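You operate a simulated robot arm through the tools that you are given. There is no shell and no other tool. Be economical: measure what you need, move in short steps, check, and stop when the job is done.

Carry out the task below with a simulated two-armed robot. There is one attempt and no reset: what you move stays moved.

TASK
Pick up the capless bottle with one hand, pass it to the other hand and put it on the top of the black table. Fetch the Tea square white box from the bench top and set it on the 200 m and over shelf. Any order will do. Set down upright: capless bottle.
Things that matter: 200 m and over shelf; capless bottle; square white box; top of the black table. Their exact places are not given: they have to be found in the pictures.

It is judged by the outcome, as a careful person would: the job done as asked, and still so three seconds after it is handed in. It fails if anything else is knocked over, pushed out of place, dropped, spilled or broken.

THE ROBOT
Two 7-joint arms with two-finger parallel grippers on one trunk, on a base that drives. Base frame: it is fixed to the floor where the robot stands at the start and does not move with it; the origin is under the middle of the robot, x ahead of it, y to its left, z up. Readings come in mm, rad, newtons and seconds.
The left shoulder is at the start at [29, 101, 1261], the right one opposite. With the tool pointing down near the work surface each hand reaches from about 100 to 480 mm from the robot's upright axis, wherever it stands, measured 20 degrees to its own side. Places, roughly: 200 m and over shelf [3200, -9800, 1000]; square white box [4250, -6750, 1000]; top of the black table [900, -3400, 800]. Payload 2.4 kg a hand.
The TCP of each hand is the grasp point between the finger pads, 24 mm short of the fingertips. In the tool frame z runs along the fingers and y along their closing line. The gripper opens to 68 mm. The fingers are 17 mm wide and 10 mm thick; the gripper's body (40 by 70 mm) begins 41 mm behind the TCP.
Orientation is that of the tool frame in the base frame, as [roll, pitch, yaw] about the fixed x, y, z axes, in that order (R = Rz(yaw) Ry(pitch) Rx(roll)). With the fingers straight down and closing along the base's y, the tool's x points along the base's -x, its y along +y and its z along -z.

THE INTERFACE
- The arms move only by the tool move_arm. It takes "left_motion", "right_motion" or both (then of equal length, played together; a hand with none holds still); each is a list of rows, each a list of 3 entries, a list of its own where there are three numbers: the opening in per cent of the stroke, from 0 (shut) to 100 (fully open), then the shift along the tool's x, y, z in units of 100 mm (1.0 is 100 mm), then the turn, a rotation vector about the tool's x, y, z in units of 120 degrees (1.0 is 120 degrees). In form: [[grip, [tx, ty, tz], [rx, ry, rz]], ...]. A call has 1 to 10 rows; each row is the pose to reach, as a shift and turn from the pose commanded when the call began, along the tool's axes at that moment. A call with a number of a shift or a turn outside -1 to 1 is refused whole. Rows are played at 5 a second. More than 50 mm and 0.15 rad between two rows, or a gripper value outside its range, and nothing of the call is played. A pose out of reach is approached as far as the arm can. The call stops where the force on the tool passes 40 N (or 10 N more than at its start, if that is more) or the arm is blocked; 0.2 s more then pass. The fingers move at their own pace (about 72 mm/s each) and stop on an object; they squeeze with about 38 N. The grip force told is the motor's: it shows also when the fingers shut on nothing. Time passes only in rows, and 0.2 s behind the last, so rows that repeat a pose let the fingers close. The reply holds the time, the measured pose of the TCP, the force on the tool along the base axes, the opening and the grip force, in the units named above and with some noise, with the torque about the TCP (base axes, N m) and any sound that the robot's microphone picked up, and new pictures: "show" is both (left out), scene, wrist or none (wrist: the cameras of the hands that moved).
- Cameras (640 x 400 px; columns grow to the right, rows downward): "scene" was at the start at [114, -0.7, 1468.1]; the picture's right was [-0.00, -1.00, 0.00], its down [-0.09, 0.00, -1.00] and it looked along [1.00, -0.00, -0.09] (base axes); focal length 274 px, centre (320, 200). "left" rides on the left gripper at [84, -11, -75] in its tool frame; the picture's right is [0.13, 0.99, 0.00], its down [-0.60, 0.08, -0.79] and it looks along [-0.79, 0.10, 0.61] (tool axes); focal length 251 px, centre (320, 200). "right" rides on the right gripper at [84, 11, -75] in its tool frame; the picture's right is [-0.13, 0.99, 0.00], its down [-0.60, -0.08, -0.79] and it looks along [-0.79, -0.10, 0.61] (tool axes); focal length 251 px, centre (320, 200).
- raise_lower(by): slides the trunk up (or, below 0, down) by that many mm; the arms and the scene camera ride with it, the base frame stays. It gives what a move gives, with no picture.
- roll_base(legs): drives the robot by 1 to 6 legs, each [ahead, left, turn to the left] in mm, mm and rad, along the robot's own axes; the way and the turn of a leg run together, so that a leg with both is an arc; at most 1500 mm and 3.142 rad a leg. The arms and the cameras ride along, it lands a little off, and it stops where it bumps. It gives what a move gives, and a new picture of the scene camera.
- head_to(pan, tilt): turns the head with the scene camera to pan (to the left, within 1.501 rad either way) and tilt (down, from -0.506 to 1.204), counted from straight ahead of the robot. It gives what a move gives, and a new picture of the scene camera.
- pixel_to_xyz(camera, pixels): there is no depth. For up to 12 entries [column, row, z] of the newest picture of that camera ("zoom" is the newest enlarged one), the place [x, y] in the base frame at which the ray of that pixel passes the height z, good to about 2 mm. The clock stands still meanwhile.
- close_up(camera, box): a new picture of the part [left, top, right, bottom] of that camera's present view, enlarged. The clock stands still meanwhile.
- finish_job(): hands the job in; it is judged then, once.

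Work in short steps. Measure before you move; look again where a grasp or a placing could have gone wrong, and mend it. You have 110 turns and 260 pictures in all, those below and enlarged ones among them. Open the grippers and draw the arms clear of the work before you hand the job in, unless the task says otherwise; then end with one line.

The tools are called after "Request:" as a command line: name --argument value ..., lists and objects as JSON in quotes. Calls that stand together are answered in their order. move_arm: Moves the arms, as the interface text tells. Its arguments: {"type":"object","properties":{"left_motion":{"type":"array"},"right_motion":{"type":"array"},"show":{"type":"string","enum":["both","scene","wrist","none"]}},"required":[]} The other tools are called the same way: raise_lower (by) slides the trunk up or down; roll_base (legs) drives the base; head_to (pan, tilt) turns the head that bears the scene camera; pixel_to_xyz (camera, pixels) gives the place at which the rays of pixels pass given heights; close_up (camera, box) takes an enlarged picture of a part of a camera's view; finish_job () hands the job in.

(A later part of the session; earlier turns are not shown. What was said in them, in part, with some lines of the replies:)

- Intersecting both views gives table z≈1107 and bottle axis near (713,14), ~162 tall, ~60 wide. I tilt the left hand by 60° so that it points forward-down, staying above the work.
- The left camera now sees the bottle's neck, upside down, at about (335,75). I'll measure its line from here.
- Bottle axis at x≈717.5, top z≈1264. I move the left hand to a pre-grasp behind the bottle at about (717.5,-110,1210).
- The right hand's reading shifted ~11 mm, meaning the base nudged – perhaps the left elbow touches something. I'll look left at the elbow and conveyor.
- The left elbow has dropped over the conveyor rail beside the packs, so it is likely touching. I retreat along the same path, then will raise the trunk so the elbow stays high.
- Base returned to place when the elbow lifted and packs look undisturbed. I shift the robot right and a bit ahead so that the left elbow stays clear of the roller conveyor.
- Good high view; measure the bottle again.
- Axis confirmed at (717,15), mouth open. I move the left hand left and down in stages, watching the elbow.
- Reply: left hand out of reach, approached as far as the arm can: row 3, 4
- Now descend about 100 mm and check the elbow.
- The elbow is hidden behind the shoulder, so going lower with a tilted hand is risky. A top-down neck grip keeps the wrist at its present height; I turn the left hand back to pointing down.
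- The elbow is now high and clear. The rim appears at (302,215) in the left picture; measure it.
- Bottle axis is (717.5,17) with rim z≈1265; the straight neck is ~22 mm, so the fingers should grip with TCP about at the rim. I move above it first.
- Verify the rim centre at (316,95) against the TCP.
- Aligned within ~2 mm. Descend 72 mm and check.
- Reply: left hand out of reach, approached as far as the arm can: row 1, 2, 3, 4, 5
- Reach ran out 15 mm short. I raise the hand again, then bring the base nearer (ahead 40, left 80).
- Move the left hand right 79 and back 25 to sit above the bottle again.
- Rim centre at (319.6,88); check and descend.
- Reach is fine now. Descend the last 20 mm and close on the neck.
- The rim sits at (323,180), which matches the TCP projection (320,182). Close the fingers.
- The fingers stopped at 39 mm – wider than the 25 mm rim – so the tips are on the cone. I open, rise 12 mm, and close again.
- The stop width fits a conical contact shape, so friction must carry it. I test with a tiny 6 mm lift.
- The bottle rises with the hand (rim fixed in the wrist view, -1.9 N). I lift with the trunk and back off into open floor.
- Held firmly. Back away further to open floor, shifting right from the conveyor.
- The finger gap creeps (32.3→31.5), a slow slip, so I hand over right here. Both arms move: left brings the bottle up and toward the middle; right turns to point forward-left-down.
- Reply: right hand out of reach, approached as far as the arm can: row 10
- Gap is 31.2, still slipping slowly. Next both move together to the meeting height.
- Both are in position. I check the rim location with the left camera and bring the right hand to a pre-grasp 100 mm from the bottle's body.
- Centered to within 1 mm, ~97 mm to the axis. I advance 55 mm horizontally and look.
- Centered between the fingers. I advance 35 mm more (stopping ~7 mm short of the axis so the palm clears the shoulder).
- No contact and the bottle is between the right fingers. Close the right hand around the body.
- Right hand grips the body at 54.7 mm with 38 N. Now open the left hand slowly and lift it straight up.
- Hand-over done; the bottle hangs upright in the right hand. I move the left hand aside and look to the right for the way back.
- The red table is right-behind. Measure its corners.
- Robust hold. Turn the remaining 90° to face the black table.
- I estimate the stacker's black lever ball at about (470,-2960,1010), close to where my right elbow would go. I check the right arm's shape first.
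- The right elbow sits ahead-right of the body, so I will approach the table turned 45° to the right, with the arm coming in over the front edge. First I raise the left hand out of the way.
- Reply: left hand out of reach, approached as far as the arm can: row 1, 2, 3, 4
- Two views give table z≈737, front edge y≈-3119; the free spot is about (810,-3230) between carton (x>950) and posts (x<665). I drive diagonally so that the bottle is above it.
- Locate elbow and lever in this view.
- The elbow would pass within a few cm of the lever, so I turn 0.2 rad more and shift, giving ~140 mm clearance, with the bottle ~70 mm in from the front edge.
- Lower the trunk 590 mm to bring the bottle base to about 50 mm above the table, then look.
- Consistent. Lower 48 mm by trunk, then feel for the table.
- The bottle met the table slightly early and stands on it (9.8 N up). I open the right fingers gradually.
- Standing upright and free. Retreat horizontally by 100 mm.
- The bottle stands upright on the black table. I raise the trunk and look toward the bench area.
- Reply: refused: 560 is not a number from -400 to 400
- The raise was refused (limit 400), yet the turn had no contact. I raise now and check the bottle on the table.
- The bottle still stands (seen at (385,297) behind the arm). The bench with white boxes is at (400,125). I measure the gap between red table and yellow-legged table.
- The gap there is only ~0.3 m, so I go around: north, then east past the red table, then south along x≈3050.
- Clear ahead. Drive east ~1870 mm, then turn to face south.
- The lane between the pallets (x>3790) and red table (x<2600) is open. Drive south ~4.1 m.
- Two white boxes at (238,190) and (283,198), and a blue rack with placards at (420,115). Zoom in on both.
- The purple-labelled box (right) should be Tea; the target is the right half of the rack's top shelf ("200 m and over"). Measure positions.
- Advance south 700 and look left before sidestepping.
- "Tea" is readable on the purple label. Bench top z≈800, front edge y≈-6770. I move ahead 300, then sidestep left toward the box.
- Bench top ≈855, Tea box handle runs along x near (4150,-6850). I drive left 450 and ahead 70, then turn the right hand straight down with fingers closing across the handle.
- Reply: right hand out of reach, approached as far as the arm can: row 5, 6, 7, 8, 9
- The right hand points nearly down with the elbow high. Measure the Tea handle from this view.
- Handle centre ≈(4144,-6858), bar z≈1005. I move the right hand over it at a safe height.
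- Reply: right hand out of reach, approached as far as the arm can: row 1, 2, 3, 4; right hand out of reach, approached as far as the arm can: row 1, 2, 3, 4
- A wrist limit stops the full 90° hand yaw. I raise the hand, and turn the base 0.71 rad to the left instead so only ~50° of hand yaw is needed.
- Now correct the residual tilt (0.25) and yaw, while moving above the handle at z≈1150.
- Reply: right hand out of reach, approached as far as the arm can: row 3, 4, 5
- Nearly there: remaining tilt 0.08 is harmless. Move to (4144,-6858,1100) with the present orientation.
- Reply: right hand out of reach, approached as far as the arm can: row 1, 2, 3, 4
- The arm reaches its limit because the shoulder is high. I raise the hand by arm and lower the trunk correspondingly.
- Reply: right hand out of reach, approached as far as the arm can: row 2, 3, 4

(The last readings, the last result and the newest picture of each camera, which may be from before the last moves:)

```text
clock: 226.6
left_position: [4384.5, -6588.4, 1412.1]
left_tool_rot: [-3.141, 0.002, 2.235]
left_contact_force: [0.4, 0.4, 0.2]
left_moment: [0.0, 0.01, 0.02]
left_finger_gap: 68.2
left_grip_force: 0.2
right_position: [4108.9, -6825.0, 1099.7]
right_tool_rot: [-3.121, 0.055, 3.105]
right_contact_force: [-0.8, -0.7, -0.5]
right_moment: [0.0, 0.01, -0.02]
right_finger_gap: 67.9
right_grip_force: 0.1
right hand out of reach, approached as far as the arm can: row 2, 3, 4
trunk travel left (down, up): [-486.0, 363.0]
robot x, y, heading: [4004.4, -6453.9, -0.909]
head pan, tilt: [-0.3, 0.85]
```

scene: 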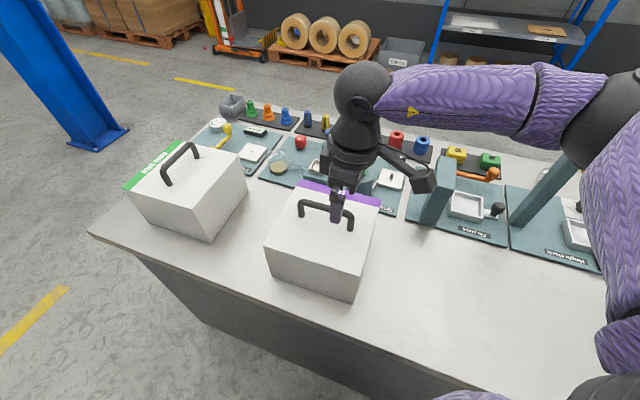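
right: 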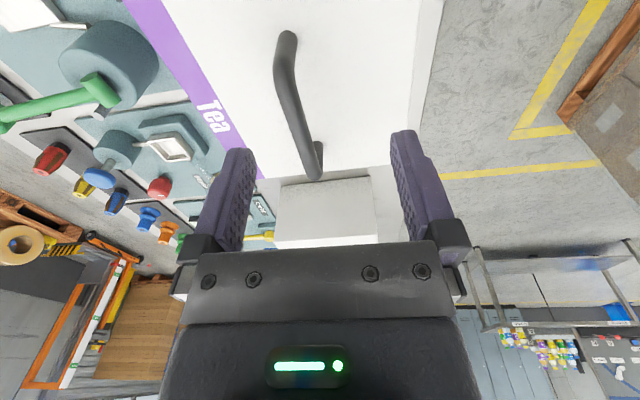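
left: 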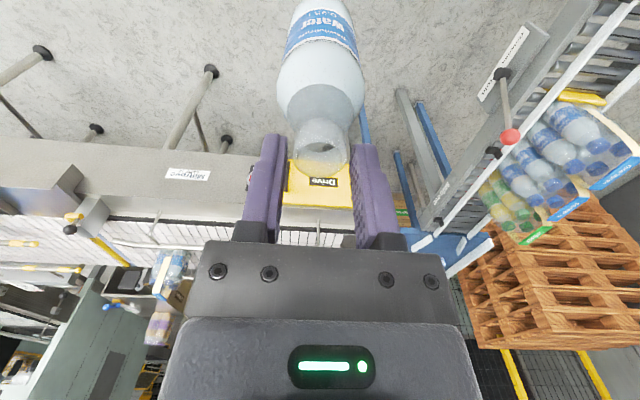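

Likely the hand yaw offset (50°) is what binds. I turn the base 0.2 rad more to the left and let the hand counter-turn.

Request:
roll_base --legs '[[0, 0, 0.2]]'

Request:
move_arm --right_motion '[[100, [0, 0, 0], [0, 0.013, 0.05]], [100, [0, 0, 0], [0, 0.026, 0.0955]], [100, [0, 0, 0], [0, 0.026, 0.0955]]]' --show "none"

```text
clock: 227.7
left_position: [4404.3, -6507.7, 1412.7]
left_tool_rot: [-3.141, 0.002, 2.436]
left_contact_force: [-0.3, 0.0, 0.1]
left_moment: [0.01, 0.04, 0.0]
left_finger_gap: 68.2
left_grip_force: 0.0
right_position: [4181.8, -6797.1, 1100.0]
right_tool_rot: [-3.119, 0.053, -2.98]
right_contact_force: [0.3, 0.6, 0.5]
right_moment: [-0.02, -0.03, 0.02]
right_finger_gap: 68.0
right_grip_force: 0.0
trunk travel left (down, up): [-486.0, 363.0]
robot x, y, heading: [3999.3, -6450.9, -0.707]
head pan, tilt: [-0.3, 0.85]
```

scene: 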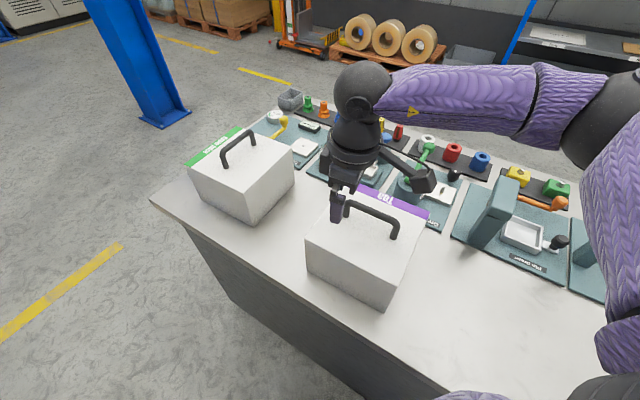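

```text
clock: 228.5
left_position: [4404.3, -6508.4, 1411.8]
left_tool_rot: [-3.14, 0.002, 2.437]
left_contact_force: [-0.4, -0.1, 0.7]
left_moment: [0.01, 0.0, 0.01]
left_finger_gap: 68.1
left_grip_force: 0.1
right_position: [4181.1, -6797.2, 1100.4]
right_tool_rot: [-3.127, 0.005, 3.102]
right_contact_force: [-0.7, 0.1, -0.9]
right_moment: [0.02, 0.0, 0.0]
right_finger_gap: 68.0
right_grip_force: 0.1
trunk travel left (down, up): [-486.0, 363.0]
robot x, y, heading: [4005.5, -6457.4, -0.707]
head pan, tilt: [-0.3, 0.85]
```

Orientation is now clean. Shift to above the handle: (-37,-61).

Request:
move_arm --right_motion '[[100, [0.17, -0.3, 0], [0, 0, 0]], [100, [0.345, -0.62, 0], [0, 0, 0]], [100, [0.345, -0.62, 0], [0, 0, 0]]]'

Request:
close_up --camera "scene" --box '[290, 160, 450, 310]'

```text
clock: 229.3
left_position: [4403.9, -6509.4, 1412.1]
left_tool_rot: [3.141, 0.001, 2.435]
left_contact_force: [0.4, -0.1, 0.1]
left_moment: [0.0, -0.02, 0.0]
left_finger_gap: 67.9
left_grip_force: 0.0
right_position: [4156.9, -6837.6, 1101.9]
right_tool_rot: [-3.126, 0.004, 3.103]
right_contact_force: [0.0, 0.2, 0.2]
right_moment: [0.03, -0.01, 0.0]
right_finger_gap: 68.3
right_grip_force: 0.1
right hand out of reach, approached as far as the arm can: row 2, 3
trunk travel left (down, up): [-486.0, 363.0]
robot x, y, heading: [4001.3, -6452.5, -0.705]
head pan, tilt: [-0.3, 0.85]
```

scene: 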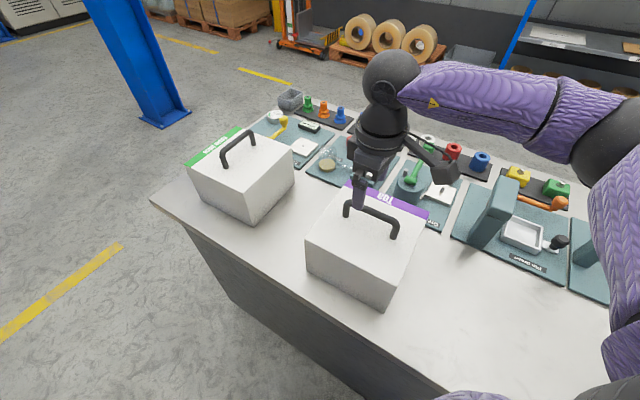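
right: 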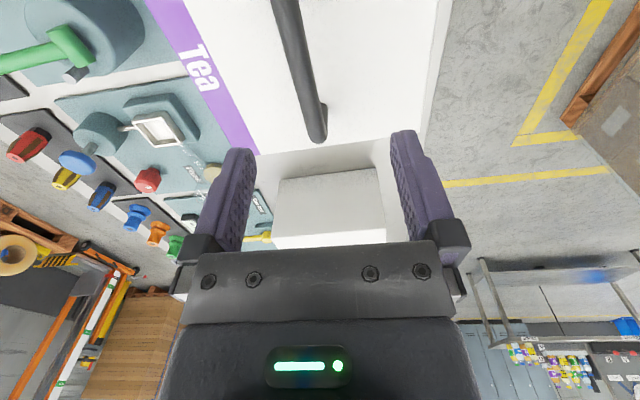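

```text
2.67 times, centred on (370, 235) of scene
```

zoom: 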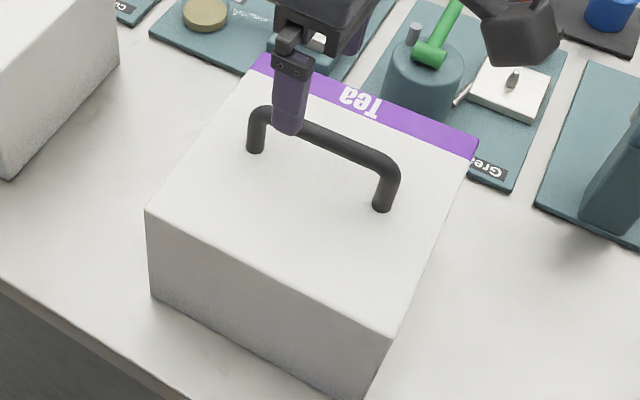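

Still ~30 mm short. Measure the bar with the right camera, then nudge the base.

Request:
pixel_to_xyz --camera "right" --pixels '[[300, 65, 1000], [300, 65, 1015], [314, 118, 1000], [314, 118, 1015], [288, 15, 1000], [288, 15, 1015], [388, 242, 960]]'

Request:
pixel_to_xyz --camera "scene" --pixels '[[373, 212, 1000], [373, 212, 1015], [349, 202, 1000], [349, 202, 1015], [397, 224, 1000], [397, 224, 1015]]'

```text
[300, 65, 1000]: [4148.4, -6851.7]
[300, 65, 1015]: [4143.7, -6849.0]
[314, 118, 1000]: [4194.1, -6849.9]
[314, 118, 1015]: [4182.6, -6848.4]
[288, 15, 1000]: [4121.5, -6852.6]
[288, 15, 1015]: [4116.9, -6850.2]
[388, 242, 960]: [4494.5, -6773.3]
```

```text
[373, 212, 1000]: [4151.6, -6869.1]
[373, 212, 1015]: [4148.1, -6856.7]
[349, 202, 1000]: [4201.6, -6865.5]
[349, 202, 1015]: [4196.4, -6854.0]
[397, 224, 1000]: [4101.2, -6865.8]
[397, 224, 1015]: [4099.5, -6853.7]
```

The two cameras agree on the bar at y≈-6848, z≈1023, x centre 4147. I nudge the base ~16 mm right and descend using the trunk.

Request:
roll_base --legs '[[0, -17, 0]]'

Request:
raise_lower --by -40

Request:
close_up --camera "right" --box '[160, 0, 480, 260]'

Request:
close_up --camera "scene" --box '[290, 140, 450, 290]'

```text
clock: 230.1
left_position: [4392.1, -6523.9, 1413.0]
left_tool_rot: [-3.141, 0.003, 2.435]
left_contact_force: [0.0, -0.7, -0.3]
left_moment: [0.04, 0.0, -0.01]
left_finger_gap: 68.1
left_grip_force: 0.0
right_position: [4146.5, -6852.1, 1101.5]
right_tool_rot: [-3.126, 0.003, 3.104]
right_contact_force: [0.0, -1.0, -0.1]
right_moment: [0.01, -0.01, -0.01]
right_finger_gap: 68.0
right_grip_force: 0.1
trunk travel left (down, up): [-486.0, 363.0]
robot x, y, heading: [3992.1, -6468.3, -0.711]
head pan, tilt: [-0.3, 0.85]
```

scene: 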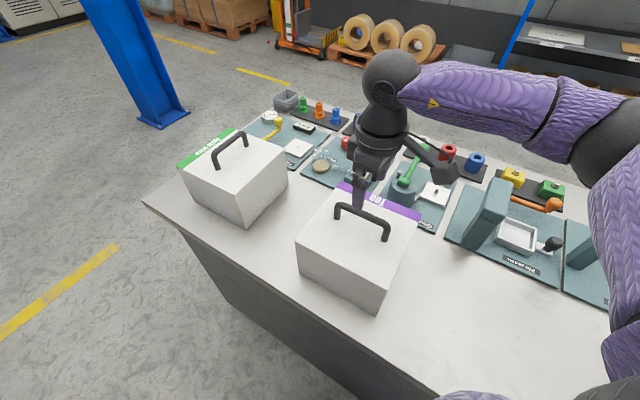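

```text
clock: 230.9
left_position: [4391.8, -6522.7, 1372.0]
left_tool_rot: [-3.14, 0.001, 2.435]
left_contact_force: [0.6, -0.3, 0.2]
left_moment: [-0.03, 0.0, 0.0]
left_finger_gap: 67.7
left_grip_force: 0.1
right_position: [4146.1, -6851.8, 1062.1]
right_tool_rot: [-3.126, 0.004, 3.104]
right_contact_force: [-0.5, 0.4, -0.6]
right_moment: [-0.01, 0.0, 0.0]
right_finger_gap: 68.1
right_grip_force: 0.0
trunk travel left (down, up): [-446.0, 403.0]
robot x, y, heading: [3989.8, -6468.2, -0.711]
head pan, tilt: [-0.3, 0.85]
```

```text
1.54 times, centred on (320, 130) of right
```

zoom: 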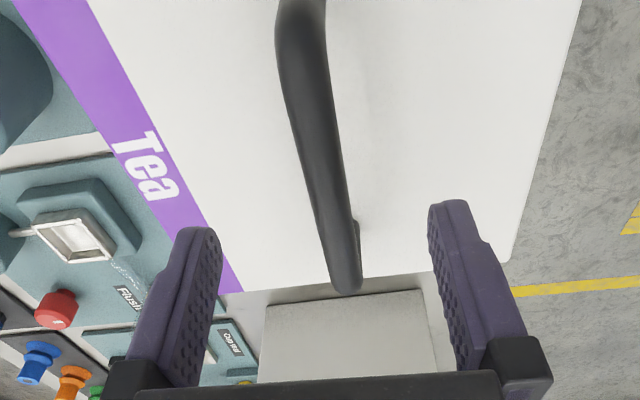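

```text
2.67 times, centred on (370, 215) of scene
```

zoom: 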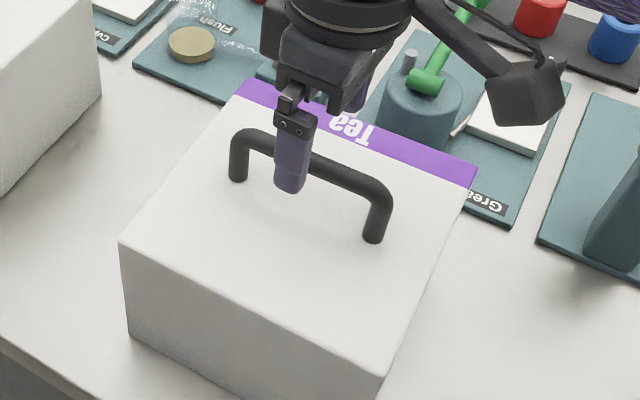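

The bar is between the fingers. Re-measure before the final descent.

Request:
pixel_to_xyz --camera "right" --pixels '[[323, 110, 1015], [323, 110, 1005], [335, 180, 1015], [308, 30, 1015]]'

Request:
pixel_to_xyz --camera "scene" --pixels '[[336, 193, 1000], [390, 215, 1000], [336, 193, 1015], [390, 215, 1015]]'

```text
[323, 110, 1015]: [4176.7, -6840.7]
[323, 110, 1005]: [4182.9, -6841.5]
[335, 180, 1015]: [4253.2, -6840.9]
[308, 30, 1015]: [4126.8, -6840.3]
```

```text
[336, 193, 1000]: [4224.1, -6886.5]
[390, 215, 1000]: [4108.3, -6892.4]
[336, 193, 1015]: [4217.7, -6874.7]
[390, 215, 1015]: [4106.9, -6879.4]
```

Bar is ~8 mm toward +y of the TCP; shift that and descend 38 mm.

Request:
move_arm --right_motion '[[100, [0, 0.04, 0], [0, 0, 0]], [100, [0, 0.075, 0], [0, 0, 0]], [100, [0, 0.075, 0], [0, 0, 0]]]' --show "none"

Request:
raise_lower --by -38

Request:
close_up --camera "right" --box '[160, 0, 480, 260]'

Request:
close_up --camera "scene" --box '[290, 120, 450, 270]'

```text
clock: 231.8
left_position: [4392.9, -6523.1, 1372.5]
left_tool_rot: [-3.139, 0.003, 2.438]
left_contact_force: [0.4, -0.1, 0.5]
left_moment: [0.02, 0.0, 0.01]
left_finger_gap: 68.1
left_grip_force: 0.1
right_position: [4147.5, -6843.6, 1060.4]
right_tool_rot: [-3.126, 0.003, 3.104]
right_contact_force: [0.0, 0.5, 2.0]
right_moment: [-0.01, -0.03, -0.06]
right_finger_gap: 67.9
right_grip_force: 0.0
trunk travel left (down, up): [-446.0, 403.0]
robot x, y, heading: [3992.9, -6466.1, -0.705]
head pan, tilt: [-0.3, 0.85]
```

```text
clock: 232.6
left_position: [4391.2, -6522.1, 1334.2]
left_tool_rot: [-3.14, 0.003, 2.437]
left_contact_force: [-0.5, -0.8, -0.8]
left_moment: [0.0, -0.05, 0.02]
left_finger_gap: 67.9
left_grip_force: 0.0
right_position: [4146.4, -6843.8, 1023.3]
right_tool_rot: [-3.125, 0.004, 3.104]
right_contact_force: [-0.5, 0.2, -0.4]
right_moment: [0.01, -0.02, -0.01]
right_finger_gap: 67.9
right_grip_force: 0.0
trunk travel left (down, up): [-408.0, 441.0]
robot x, y, heading: [3997.0, -6469.4, -0.705]
head pan, tilt: [-0.3, 0.85]
```

```text
1.54 times, centred on (320, 130) of right
```

zoom: 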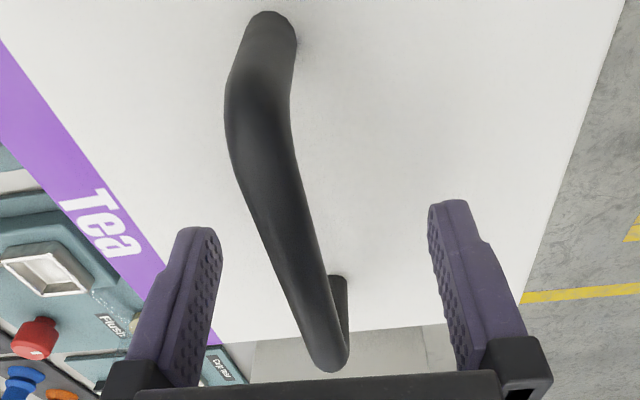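

```text
2.67 times, centred on (370, 195) of scene
```

zoom: 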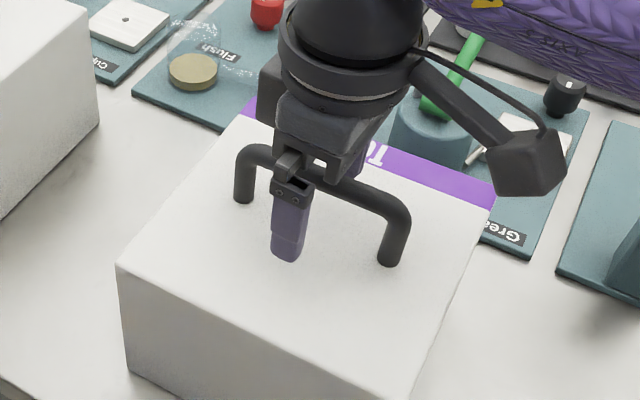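

Fingers straddle the bar with no contact. Close.

Request:
move_arm --right_motion '[[70, [0, 0, 0], [0, 0, 0]], [40, [0, 0, 0], [0, 0, 0]], [10, [0, 0, 0], [0, 0, 0]], [0, [0, 0, 0], [0, 0, 0]], [0, [0, 0, 0], [0, 0, 0]], [0, [0, 0, 0], [0, 0, 0]]]' --show "both"

```text
clock: 234.0
left_position: [4391.5, -6522.1, 1332.9]
left_tool_rot: [-3.14, 0.002, 2.436]
left_contact_force: [0.4, -0.2, -1.0]
left_moment: [-0.05, 0.01, 0.03]
left_finger_gap: 67.8
left_grip_force: 0.0
right_position: [4147.1, -6842.4, 1022.9]
right_tool_rot: [-3.127, 0.005, 3.104]
right_contact_force: [1.8, -2.0, 0.2]
right_moment: [0.07, 0.42, 0.44]
right_finger_gap: 13.8
right_grip_force: 33.3
trunk travel left (down, up): [-408.0, 441.0]
robot x, y, heading: [3989.1, -6468.5, -0.71]
head pan, tilt: [-0.3, 0.85]
```

scene: 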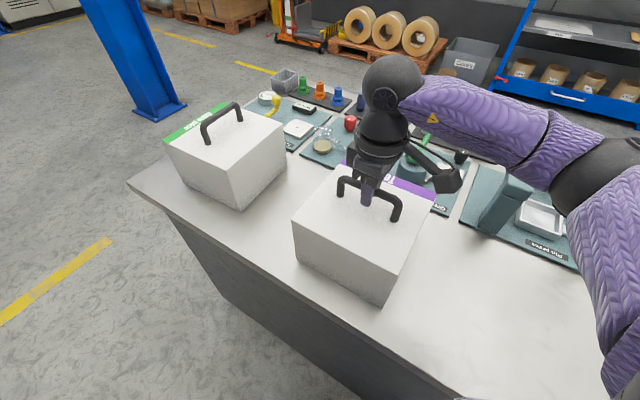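
right: 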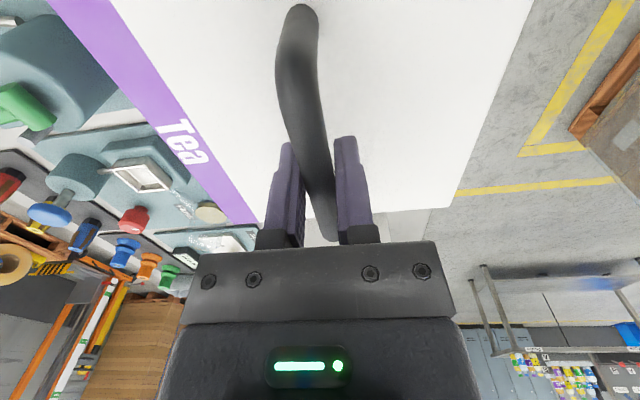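

Handle gripped (13.8 mm, 33 N). Lift by trunk 30 mm as a test.

Request:
raise_lower --by 30

Request:
close_up --camera "scene" --box '[250, 130, 470, 310]'

```text
clock: 234.7
left_position: [4393.2, -6522.6, 1363.6]
left_tool_rot: [-3.14, 0.001, 2.435]
left_contact_force: [-0.2, 0.5, -0.5]
left_moment: [0.02, 0.01, 0.03]
left_finger_gap: 67.8
left_grip_force: 0.1
right_position: [4147.5, -6844.8, 1052.5]
right_tool_rot: [-3.126, 0.002, 3.104]
right_contact_force: [-0.3, 0.0, -8.3]
right_moment: [-0.01, 0.01, -0.01]
right_finger_gap: 13.5
right_grip_force: 33.7
trunk travel left (down, up): [-438.0, 411.0]
robot x, y, heading: [3992.3, -6468.2, -0.704]
head pan, tilt: [-0.3, 0.85]
```

```text
2.22 times, centred on (360, 220) of scene
```

zoom: 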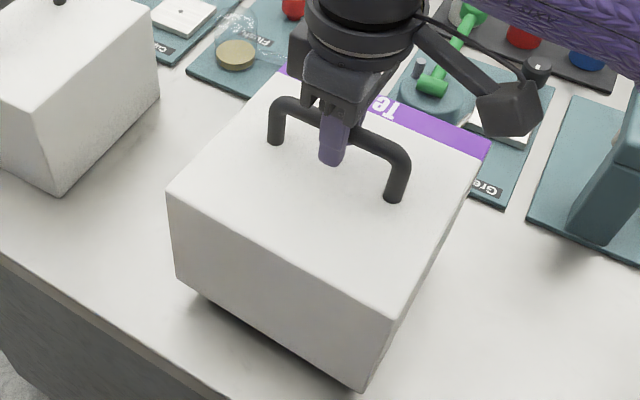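

Lifted cleanly (8.3 N, no torque). Raise 350 mm and look for the way around the bench's east end.

Request:
raise_lower --by 350

Request:
head_to --pan 0.3 --tilt 0.45

Request:
head_to --pan -0.55 --tilt 0.35

```text
clock: 238.1
left_position: [4392.9, -6522.5, 1712.9]
left_tool_rot: [-3.141, 0.002, 2.436]
left_contact_force: [-0.1, 0.1, 0.6]
left_moment: [-0.03, 0.01, 0.04]
left_finger_gap: 68.0
left_grip_force: 0.0
right_position: [4145.5, -6844.7, 1402.9]
right_tool_rot: [-3.125, 0.005, 3.104]
right_contact_force: [0.1, 0.7, -8.9]
right_moment: [0.03, -0.01, -0.02]
right_finger_gap: 13.4
right_grip_force: 33.7
trunk travel left (down, up): [-788.0, 61.0]
robot x, y, heading: [3995.8, -6464.8, -0.709]
head pan, tilt: [-0.3, 0.85]
```

```text
clock: 239.1
left_position: [4391.5, -6521.7, 1713.8]
left_tool_rot: [-3.141, 0.002, 2.438]
left_contact_force: [0.1, -0.8, 0.5]
left_moment: [-0.02, 0.0, 0.02]
left_finger_gap: 68.0
left_grip_force: 0.1
right_position: [4147.3, -6844.0, 1403.4]
right_tool_rot: [-3.126, 0.003, 3.103]
right_contact_force: [0.3, 0.6, -9.1]
right_moment: [0.06, 0.01, -0.03]
right_finger_gap: 13.7
right_grip_force: 33.2
trunk travel left (down, up): [-788.0, 61.0]
robot x, y, heading: [3990.2, -6465.9, -0.705]
head pan, tilt: [0.3, 0.45]
```

scene: 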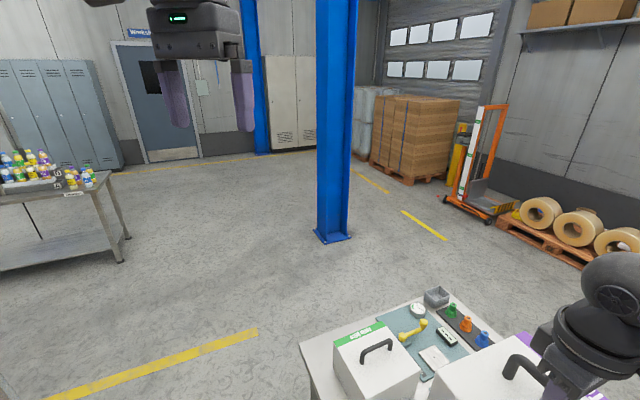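

```text
clock: 240.3
left_position: [4392.2, -6521.4, 1713.5]
left_tool_rot: [3.14, 0.001, 2.438]
left_contact_force: [0.1, 0.1, -0.1]
left_moment: [-0.01, 0.02, 0.0]
left_finger_gap: 68.2
left_grip_force: 0.0
right_position: [4145.8, -6843.7, 1402.3]
right_tool_rot: [-3.125, 0.004, 3.103]
right_contact_force: [-0.3, 0.7, -8.9]
right_moment: [0.07, 0.03, 0.0]
right_finger_gap: 13.6
right_grip_force: 33.5
trunk travel left (down, up): [-788.0, 61.0]
robot x, y, heading: [3993.8, -6467.5, -0.706]
head pan, tilt: [-0.55, 0.351]
```

scene: 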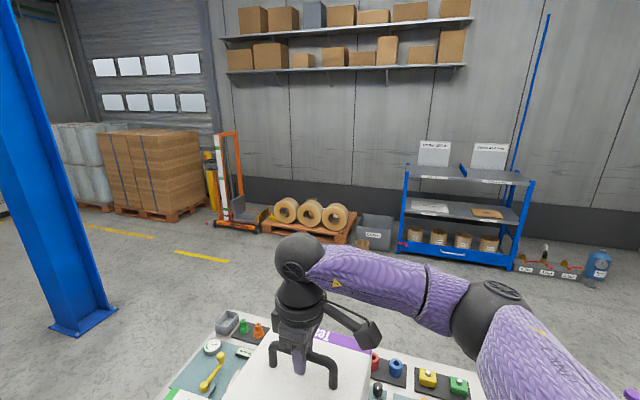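

Open to the east. Measure column, rack feet, rack shelf, and rolls pallet.

Request:
pixel_to_xyz --camera "scene" --pixels '[[83, 330, 0], [402, 256, 0], [513, 270, 0], [515, 265, 0], [345, 244, 0], [262, 226, 0], [375, 250, 0], [520, 272, 0], [488, 181, 900], [488, 181, 1000], [488, 181, 1100], [575, 278, 0]]'

Request:
close_up --camera "scene" --box '[390, 130, 550, 280]'

```text
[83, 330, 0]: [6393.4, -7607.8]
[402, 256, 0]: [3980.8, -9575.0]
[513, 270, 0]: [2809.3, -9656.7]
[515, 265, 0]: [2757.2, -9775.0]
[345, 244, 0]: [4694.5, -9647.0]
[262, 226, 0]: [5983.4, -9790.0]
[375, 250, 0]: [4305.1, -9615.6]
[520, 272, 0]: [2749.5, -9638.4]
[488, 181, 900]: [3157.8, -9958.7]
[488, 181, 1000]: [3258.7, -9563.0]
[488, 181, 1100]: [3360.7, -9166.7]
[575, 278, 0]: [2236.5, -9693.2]
```

```text
2.67 times, centred on (470, 205) of scene
```

zoom: 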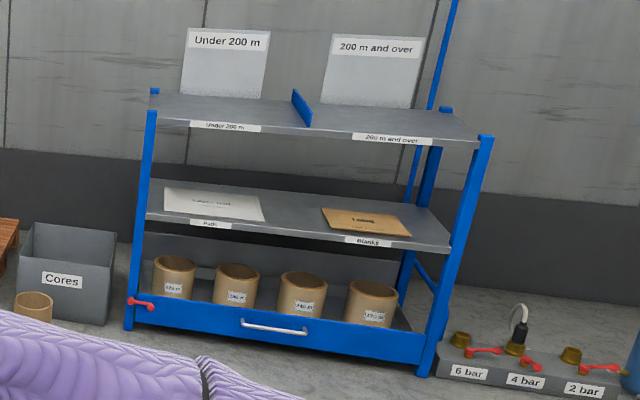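

Rack: top shelf z≈1000, front y≈-9600, right half x≈2800–3360. I drive around the bench's east end with the box carried high.

Request:
roll_base --legs '[[-130, 152, 0], [1081, 921, 0]]'

Request:
roll_base --legs '[[681, -799, 0], [681, -799, 0]]'

Request:
head_to --pan -1.2 --tilt 0.4

```text
clock: 248.6
left_position: [5818.6, -6388.1, 1714.1]
left_tool_rot: [3.141, 0.002, 2.396]
left_contact_force: [0.7, 0.8, 0.4]
left_moment: [-0.02, -0.03, -0.03]
left_finger_gap: 68.0
left_grip_force: 0.0
right_position: [5560.1, -6699.1, 1402.9]
right_tool_rot: [-3.127, 0.003, 3.061]
right_contact_force: [0.4, -0.3, -9.1]
right_moment: [0.0, 0.01, -0.01]
right_finger_gap: 13.6
right_grip_force: 33.6
trunk travel left (down, up): [-788.0, 61.0]
robot x, y, heading: [5421.7, -6314.0, -0.743]
head pan, tilt: [-0.55, 0.351]
```

scene: 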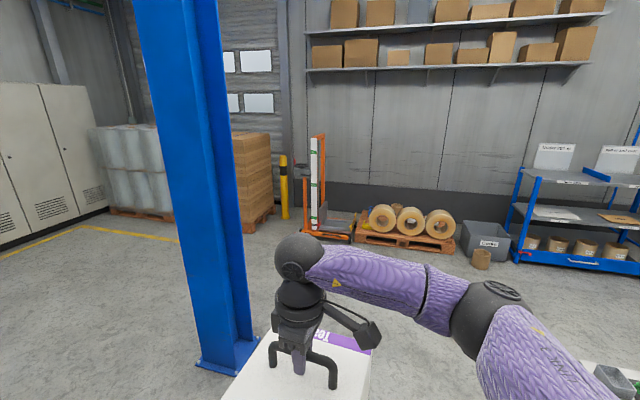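

```text
clock: 258.9
left_position: [5694.6, -8452.9, 1713.4]
left_tool_rot: [-3.141, 0.002, 2.389]
left_contact_force: [0.0, -0.4, 0.4]
left_moment: [0.0, 0.04, 0.03]
left_finger_gap: 67.9
left_grip_force: 0.0
right_position: [5435.2, -8762.4, 1402.3]
right_tool_rot: [-3.126, 0.003, 3.056]
right_contact_force: [-0.5, -0.5, -8.6]
right_moment: [0.04, 0.01, 0.01]
right_finger_gap: 13.7
right_grip_force: 33.4
trunk travel left (down, up): [-788.0, 61.0]
robot x, y, heading: [5295.3, -8377.4, -0.753]
head pan, tilt: [-0.55, 0.351]
```

scene: 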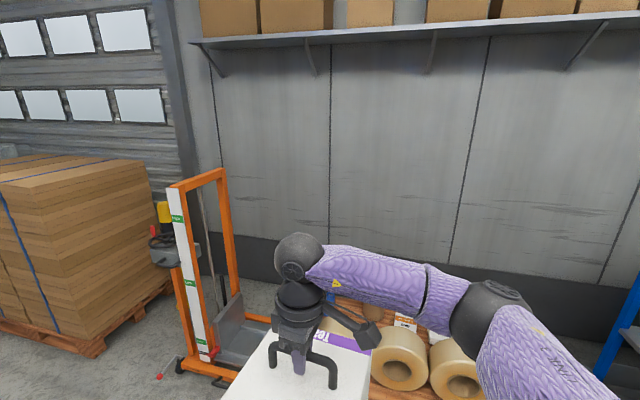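

```text
clock: 259.9
left_position: [5695.0, -8451.7, 1713.8]
left_tool_rot: [-3.14, 0.002, 2.389]
left_contact_force: [0.2, 0.0, 0.1]
left_moment: [-0.01, -0.02, 0.0]
left_finger_gap: 68.1
left_grip_force: 0.1
right_position: [5434.1, -8761.2, 1403.0]
right_tool_rot: [-3.125, 0.003, 3.055]
right_contact_force: [-0.6, 0.4, -8.2]
right_moment: [0.04, 0.05, -0.01]
right_finger_gap: 13.3
right_grip_force: 33.3
trunk travel left (down, up): [-788.0, 61.0]
robot x, y, heading: [5298.0, -8377.8, -0.752]
head pan, tilt: [-1.201, 0.4]
```

scene: 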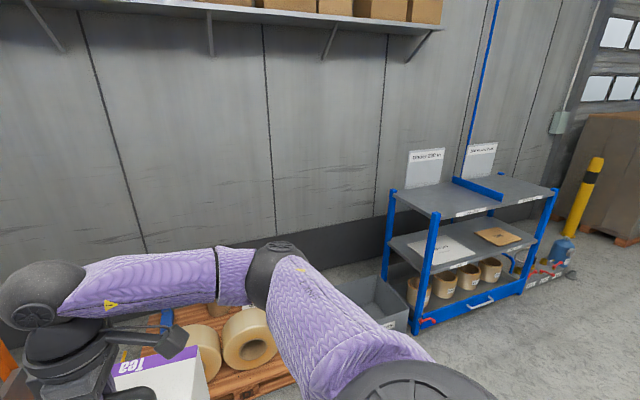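

Now drive west ~2.3 m along y≈-8400.

Request:
roll_base --legs '[[-840, -785, 0], [-840, -785, 0.046]]'

Request:
head_to --pan -0.75 --tilt 0.6

```text
clock: 271.3
left_position: [3389.8, -8473.2, 1713.4]
left_tool_rot: [-3.139, 0.003, 2.438]
left_contact_force: [-0.4, -1.0, 0.6]
left_moment: [-0.02, 0.02, -0.02]
left_finger_gap: 67.9
left_grip_force: 0.1
right_position: [3145.6, -8794.6, 1401.4]
right_tool_rot: [-3.127, 0.004, 3.106]
right_contact_force: [-0.3, 0.2, -8.8]
right_moment: [0.02, 0.0, 0.01]
right_finger_gap: 13.6
right_grip_force: 33.5
trunk travel left (down, up): [-788.0, 61.0]
robot x, y, heading: [2989.5, -8415.8, -0.704]
head pan, tilt: [-1.201, 0.4]
```

scene: 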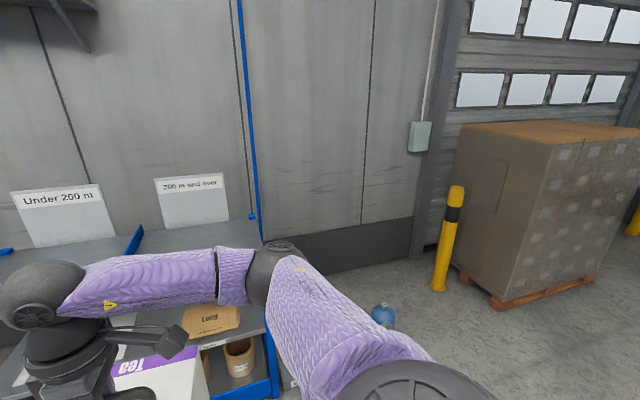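

```text
clock: 272.2
left_position: [3390.3, -8473.7, 1714.0]
left_tool_rot: [-3.141, 0.001, 2.44]
left_contact_force: [-0.1, 0.5, -0.9]
left_moment: [-0.02, -0.01, -0.03]
left_finger_gap: 67.8
left_grip_force: 0.0
right_position: [3145.7, -8794.8, 1402.5]
right_tool_rot: [-3.125, 0.0, 3.108]
right_contact_force: [0.7, 0.1, -9.0]
right_moment: [0.04, 0.0, 0.01]
right_finger_gap: 13.6
right_grip_force: 33.2
trunk travel left (down, up): [-788.0, 61.0]
robot x, y, heading: [2989.7, -8421.7, -0.7]
head pan, tilt: [-0.75, 0.6]
```

scene: 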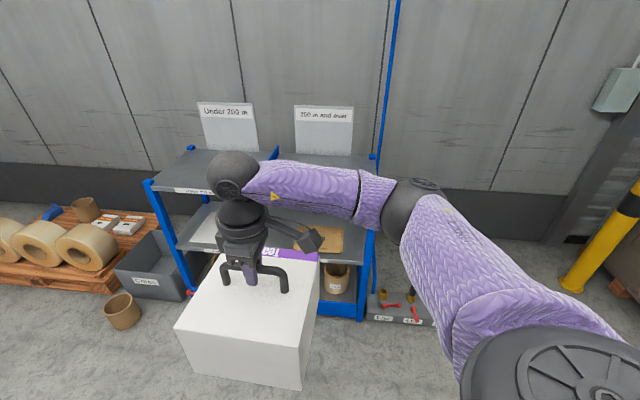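

Measure the rack from here (top-left front corner (150,183), feet, divider, back corner).

Request:
pixel_to_xyz --camera "scene" --pixels '[[152, 186, 950], [152, 186, 1000], [152, 186, 1050], [361, 320, 0], [278, 147, 1000], [260, 162, 1000], [376, 158, 1000], [376, 158, 1050], [190, 148, 1000], [190, 148, 1050], [300, 155, 1000], [352, 155, 1000]]'

Request:
close_up --camera "scene" --box '[130, 90, 410, 330]'

```text
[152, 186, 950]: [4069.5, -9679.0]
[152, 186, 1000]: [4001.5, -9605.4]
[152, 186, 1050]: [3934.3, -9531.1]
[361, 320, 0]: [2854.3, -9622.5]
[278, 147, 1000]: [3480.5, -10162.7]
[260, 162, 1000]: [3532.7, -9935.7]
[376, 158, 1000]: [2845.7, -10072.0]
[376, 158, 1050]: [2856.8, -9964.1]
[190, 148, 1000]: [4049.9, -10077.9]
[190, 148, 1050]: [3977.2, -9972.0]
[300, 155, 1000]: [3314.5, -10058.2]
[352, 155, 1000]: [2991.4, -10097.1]
```

```text
1.67 times, centred on (270, 210) of scene
```

zoom: 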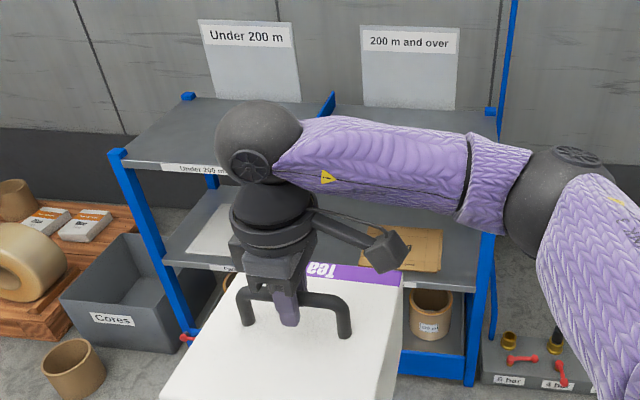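

The right half spans x≈2870–3480, y −9600…−10080. Drive ~700 mm closer first.

Request:
roll_base --legs '[[453, -534, 0]]'

Request:
head_to --pan -0.6 --tilt 0.9

```text
clock: 276.0
left_position: [3395.1, -9157.6, 1714.8]
left_tool_rot: [-3.14, 0.004, 2.449]
left_contact_force: [0.2, 0.0, 0.1]
left_moment: [0.0, 0.03, -0.01]
left_finger_gap: 68.1
left_grip_force: 0.1
right_position: [3154.3, -9481.9, 1403.3]
right_tool_rot: [-3.126, 0.0, 3.113]
right_contact_force: [0.8, -0.4, -9.0]
right_moment: [-0.02, 0.02, -0.03]
right_finger_gap: 13.4
right_grip_force: 34.0
trunk travel left (down, up): [-788.0, 61.0]
robot x, y, heading: [2995.1, -9108.9, -0.695]
head pan, tilt: [-0.75, 0.6]
```

scene: 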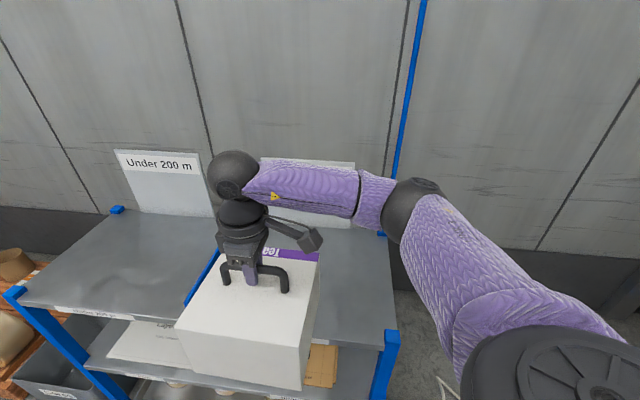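

```text
clock: 276.8
left_position: [3396.7, -9157.6, 1713.7]
left_tool_rot: [-3.139, 0.002, 2.45]
left_contact_force: [-0.1, 0.4, -0.6]
left_moment: [-0.03, 0.0, 0.02]
left_finger_gap: 68.3
left_grip_force: 0.1
right_position: [3153.8, -9481.9, 1402.7]
right_tool_rot: [-3.126, 0.002, 3.115]
right_contact_force: [0.7, 0.5, -8.4]
right_moment: [0.04, 0.01, -0.02]
right_finger_gap: 13.4
right_grip_force: 33.8
trunk travel left (down, up): [-788.0, 61.0]
robot x, y, heading: [2992.9, -9106.4, -0.692]
head pan, tilt: [-0.6, 0.901]
```

scene: 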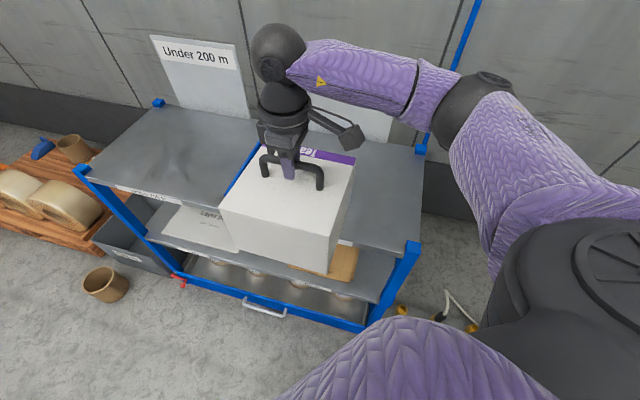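

Measure shelf edges and divider from here for height and extent.

Request:
pixel_to_xyz --camera "scene" --pixels '[[410, 248, 950], [410, 248, 1000], [410, 248, 1050], [85, 175, 1000], [85, 175, 1050], [85, 175, 950], [232, 185, 1000], [422, 148, 1000], [158, 104, 1000], [410, 300, 500]]'

Request:
close_up --camera "scene" --box '[200, 60, 450, 290]'

```text
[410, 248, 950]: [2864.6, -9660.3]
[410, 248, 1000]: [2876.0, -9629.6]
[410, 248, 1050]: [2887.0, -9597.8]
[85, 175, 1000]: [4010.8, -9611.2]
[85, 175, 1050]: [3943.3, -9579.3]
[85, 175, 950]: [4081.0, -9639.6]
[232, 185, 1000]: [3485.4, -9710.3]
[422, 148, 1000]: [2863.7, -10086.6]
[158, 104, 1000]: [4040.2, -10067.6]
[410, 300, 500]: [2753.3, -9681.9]
```

```text
1.74 times, centred on (325, 175) of scene
```

zoom: 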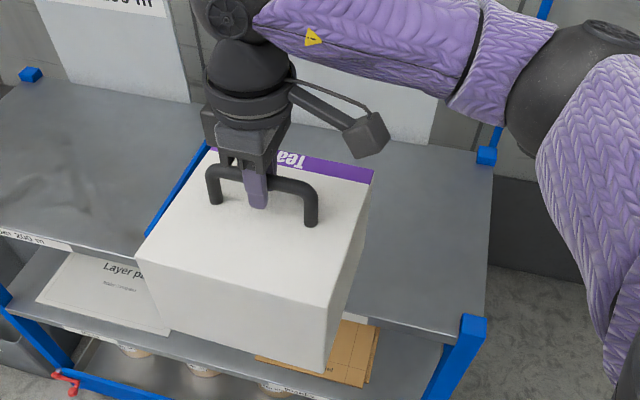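

Shelf front y≈-9615, z≈1005, right half x 2880–3480. Drive the last 270 mm so the box is over it.

Request:
roll_base --legs '[[181, -201, 0]]'

Request:
raise_lower --by -190

Request:
head_to --pan -0.5 --tilt 0.9

```text
clock: 278.7
left_position: [3406.2, -9423.9, 1714.1]
left_tool_rot: [-3.142, 0.0, 2.45]
left_contact_force: [0.7, -0.5, 0.2]
left_moment: [0.03, -0.01, -0.01]
left_finger_gap: 68.1
left_grip_force: 0.1
right_position: [3165.5, -9747.3, 1401.2]
right_tool_rot: [-3.129, 0.002, 3.116]
right_contact_force: [0.4, -0.9, -10.3]
right_moment: [-0.02, 0.01, 0.0]
right_finger_gap: 13.7
right_grip_force: 33.4
trunk travel left (down, up): [-788.0, 61.0]
robot x, y, heading: [3002.6, -9371.2, -0.691]
head pan, tilt: [-0.6, 0.901]
```

scene: 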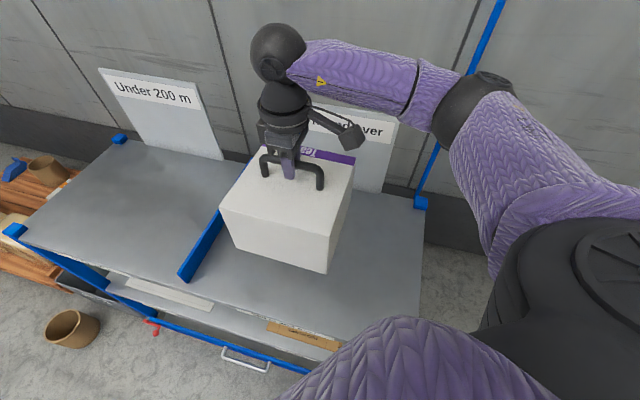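

```text
clock: 280.8
left_position: [3406.3, -9420.8, 1522.9]
left_tool_rot: [-3.14, 0.001, 2.45]
left_contact_force: [-0.1, 0.0, -0.1]
left_moment: [0.02, 0.0, 0.0]
left_finger_gap: 67.9
left_grip_force: 0.1
right_position: [3163.9, -9745.2, 1213.2]
right_tool_rot: [-3.125, 0.001, 3.118]
right_contact_force: [0.3, 0.3, -9.3]
right_moment: [0.03, 0.02, -0.01]
right_finger_gap: 13.9
right_grip_force: 33.2
trunk travel left (down, up): [-598.0, 251.0]
robot x, y, heading: [3006.0, -9374.4, -0.687]
head pan, tilt: [-0.6, 0.901]
```

```text
clock: 281.4
left_position: [3406.0, -9421.1, 1524.8]
left_tool_rot: [-3.141, 0.003, 2.451]
left_contact_force: [1.0, -0.3, 0.1]
left_moment: [0.02, 0.01, 0.02]
left_finger_gap: 68.1
left_grip_force: 0.1
right_position: [3164.5, -9745.6, 1213.0]
right_tool_rot: [-3.125, 0.001, 3.117]
right_contact_force: [0.0, 0.4, -9.6]
right_moment: [0.04, 0.01, -0.02]
right_finger_gap: 13.7
right_grip_force: 32.8
trunk travel left (down, up): [-598.0, 251.0]
robot x, y, heading: [3001.3, -9371.9, -0.692]
head pan, tilt: [-0.499, 0.901]
```

scene: 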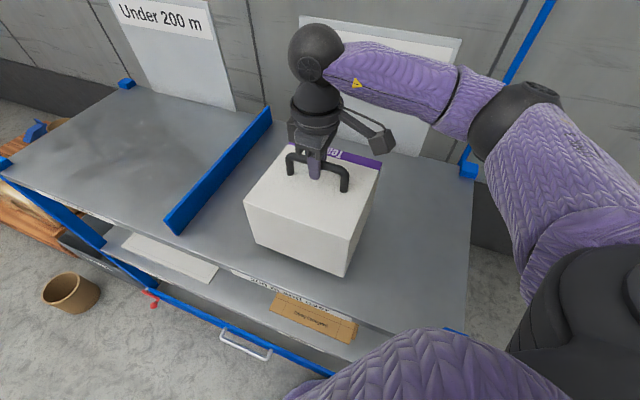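

Box is over the right half, ~40 mm above. Lower in small steps watching the force.

Request:
raise_lower --by -22

Request:
close_up --camera "scene" --box '[220, 100, 420, 300]'

Request:
raise_lower --by -8

```text
clock: 282.1
left_position: [3405.4, -9420.8, 1502.0]
left_tool_rot: [-3.139, 0.003, 2.45]
left_contact_force: [1.4, -0.4, -0.4]
left_moment: [0.01, 0.02, -0.02]
left_finger_gap: 68.1
left_grip_force: 0.0
right_position: [3163.1, -9745.4, 1191.1]
right_tool_rot: [-3.125, 0.002, 3.118]
right_contact_force: [-0.2, 0.0, -7.7]
right_moment: [-0.02, 0.04, 0.0]
right_finger_gap: 13.6
right_grip_force: 33.5
trunk travel left (down, up): [-576.0, 273.0]
robot x, y, heading: [3004.1, -9372.7, -0.694]
head pan, tilt: [-0.499, 0.901]
```

```text
2.00 times, centred on (320, 200) of scene
```

zoom: 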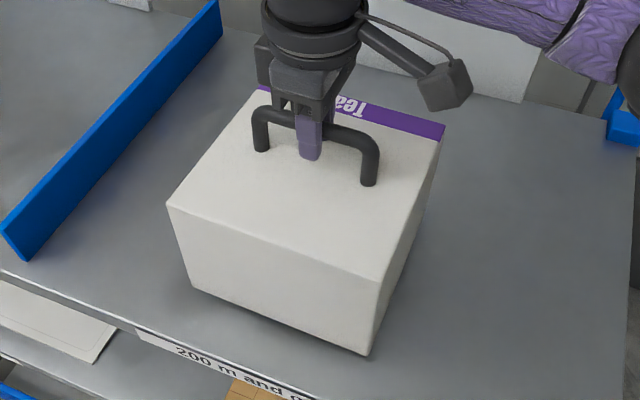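

```text
clock: 282.7
left_position: [3405.3, -9420.3, 1494.9]
left_tool_rot: [-3.139, 0.001, 2.45]
left_contact_force: [-0.6, 0.7, -0.2]
left_moment: [0.01, 0.01, 0.03]
left_finger_gap: 67.8
left_grip_force: 0.1
right_position: [3164.3, -9745.8, 1182.2]
right_tool_rot: [-3.126, 0.002, 3.116]
right_contact_force: [-0.4, -0.5, -9.3]
right_moment: [0.02, 0.08, 0.0]
right_finger_gap: 13.6
right_grip_force: 33.9
trunk travel left (down, up): [-568.0, 281.0]
robot x, y, heading: [3004.5, -9372.0, -0.692]
head pan, tilt: [-0.499, 0.901]
```

Still hanging (-9.3 N); continue down in small steps.

Request:
raise_lower --by -6

Request:
raise_lower --by -5

```text
clock: 283.2
left_position: [3405.2, -9419.9, 1487.8]
left_tool_rot: [-3.14, 0.002, 2.45]
left_contact_force: [0.5, -0.1, 0.5]
left_moment: [0.0, 0.02, 0.01]
left_finger_gap: 68.1
left_grip_force: 0.0
right_position: [3165.9, -9746.0, 1176.9]
right_tool_rot: [-3.127, 0.003, 3.115]
right_contact_force: [0.0, 1.0, -7.2]
right_moment: [-0.04, -0.23, 0.07]
right_finger_gap: 13.4
right_grip_force: 33.2
trunk travel left (down, up): [-562.0, 287.0]
robot x, y, heading: [3004.1, -9370.0, -0.686]
head pan, tilt: [-0.499, 0.901]
```

```text
clock: 283.8
left_position: [3404.2, -9418.3, 1483.9]
left_tool_rot: [-3.138, 0.004, 2.45]
left_contact_force: [-0.2, 0.3, -0.9]
left_moment: [-0.03, 0.02, -0.02]
left_finger_gap: 68.0
left_grip_force: 0.2
right_position: [3164.0, -9744.0, 1173.6]
right_tool_rot: [-3.122, 0.008, 3.116]
right_contact_force: [0.5, 0.1, 22.5]
right_moment: [0.03, 0.27, 0.04]
right_finger_gap: 13.9
right_grip_force: 33.4
trunk travel left (down, up): [-557.0, 292.0]
robot x, y, heading: [3003.3, -9368.1, -0.689]
head pan, tilt: [-0.499, 0.901]
```

Seated on the shelf (+22 N). Relieve 2 mm and open the fingers.

Request:
raise_lower --by 0

Request:
move_arm --right_motion '[[10, [0, 0, -0.02], [0, 0, 0]], [40, [0, 0, -0.02], [0, 0, 0]], [70, [0, 0, -0.02], [0, 0, 0]], [100, [0, 0, -0.02], [0, 0, 0]], [100, [0, 0, -0.02], [0, 0, 0]]]' --show "both"

```text
clock: 284.3
left_position: [3404.9, -9418.4, 1483.4]
left_tool_rot: [-3.14, 0.003, 2.451]
left_contact_force: [-1.1, -0.3, -0.1]
left_moment: [-0.02, -0.02, -0.01]
left_finger_gap: 67.9
left_grip_force: 0.1
right_position: [3164.4, -9744.5, 1173.6]
right_tool_rot: [-3.122, 0.005, 3.118]
right_contact_force: [3.2, -2.7, 32.0]
right_moment: [-0.03, -0.09, 0.03]
right_finger_gap: 14.0
right_grip_force: 33.3
trunk travel left (down, up): [-557.0, 292.0]
robot x, y, heading: [3004.9, -9371.3, -0.697]
head pan, tilt: [-0.499, 0.901]
```

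```text
clock: 285.5
left_position: [3406.0, -9419.6, 1482.3]
left_tool_rot: [-3.14, 0.004, 2.449]
left_contact_force: [-0.5, 0.0, -0.4]
left_moment: [0.04, 0.04, 0.01]
left_finger_gap: 67.9
left_grip_force: 0.1
right_position: [3164.5, -9745.3, 1174.9]
right_tool_rot: [-3.127, 0.0, 3.119]
right_contact_force: [0.1, 0.0, 0.8]
right_moment: [0.01, -0.02, 0.0]
right_finger_gap: 67.9
right_grip_force: 0.1
trunk travel left (down, up): [-557.0, 292.0]
robot x, y, heading: [3003.4, -9368.7, -0.692]
head pan, tilt: [-0.499, 0.901]
```

scene: 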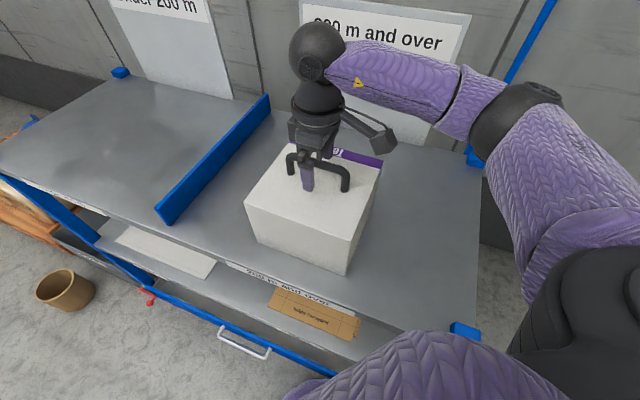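
right: 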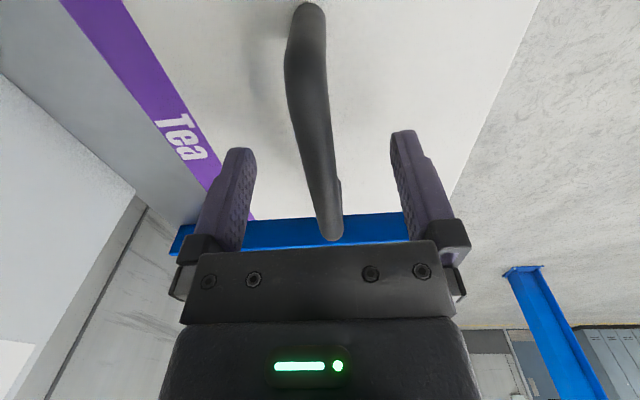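

Released and free. Raise the trunk straight up by 200, back off, and check.

Request:
raise_lower --by 220

Request:
roll_base --legs '[[-380, 420, 0]]'

Request:
head_to --pan -0.5 --tilt 0.6

```text
clock: 287.8
left_position: [3405.1, -9420.0, 1702.7]
left_tool_rot: [-3.139, 0.003, 2.451]
left_contact_force: [0.0, 1.0, 0.3]
left_moment: [0.0, 0.01, -0.05]
left_finger_gap: 68.0
left_grip_force: 0.1
right_position: [3164.6, -9744.7, 1393.8]
right_tool_rot: [-3.125, 0.001, 3.116]
right_contact_force: [-0.2, 0.3, 0.5]
right_moment: [0.01, 0.03, -0.01]
right_finger_gap: 67.9
right_grip_force: 0.1
trunk travel left (down, up): [-777.0, 72.0]
robot x, y, heading: [3002.9, -9368.3, -0.694]
head pan, tilt: [-0.499, 0.901]
```

```text
clock: 291.1
left_position: [3382.4, -8848.7, 1703.5]
left_tool_rot: [-3.139, 0.005, 2.453]
left_contact_force: [-0.6, 0.0, -0.4]
left_moment: [-0.02, 0.0, -0.07]
left_finger_gap: 68.1
left_grip_force: 0.1
right_position: [3141.9, -9174.6, 1393.5]
right_tool_rot: [-3.126, 0.002, 3.119]
right_contact_force: [-0.3, -0.5, -0.8]
right_moment: [0.02, 0.04, -0.02]
right_finger_gap: 68.0
right_grip_force: 0.1
trunk travel left (down, up): [-777.0, 72.0]
robot x, y, heading: [2983.2, -8802.3, -0.691]
head pan, tilt: [-0.499, 0.901]
```

scene: 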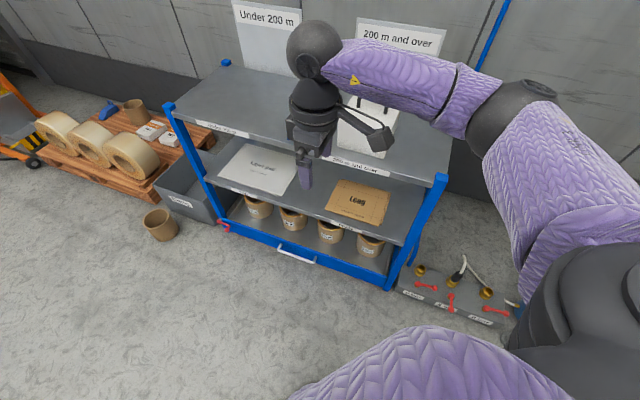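

```text
clock: 291.9
left_position: [3381.8, -8849.8, 1703.0]
left_tool_rot: [-3.14, 0.001, 2.452]
left_contact_force: [-0.2, 0.1, -1.2]
left_moment: [-0.01, -0.02, -0.02]
left_finger_gap: 67.9
left_grip_force: 0.1
right_position: [3142.3, -9173.3, 1393.1]
right_tool_rot: [-3.127, 0.001, 3.118]
right_contact_force: [1.0, 0.7, 0.1]
right_moment: [-0.03, 0.01, -0.03]
right_finger_gap: 67.8
right_grip_force: 0.1
trunk travel left (down, up): [-777.0, 72.0]
robot x, y, heading: [2980.0, -8799.2, -0.692]
head pan, tilt: [-0.499, 0.6]
```

scene: 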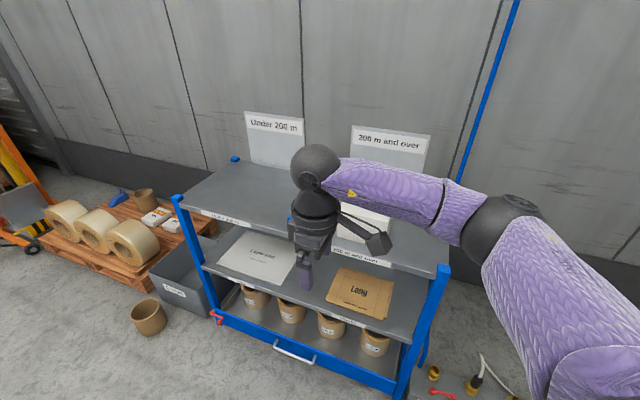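

The Tea box sits upright on the "200 m and over" half, both grippers are open and clear. The bottle was seen standing on the black table from the later view at (505,183). I hand in.

Request:
finish_job

```text
The job is handed in.
```

The capless bottle was passed from the left hand to the right and stands upright on top of the black table. The Tea white box is on the "200 m and over" shelf, and the job is handed in. While I was reaching for the bottle, the left elbow dropped over the roller conveyor and probably touched its rail. I pulled back at once, and the bottle packs there looked undisturbed.
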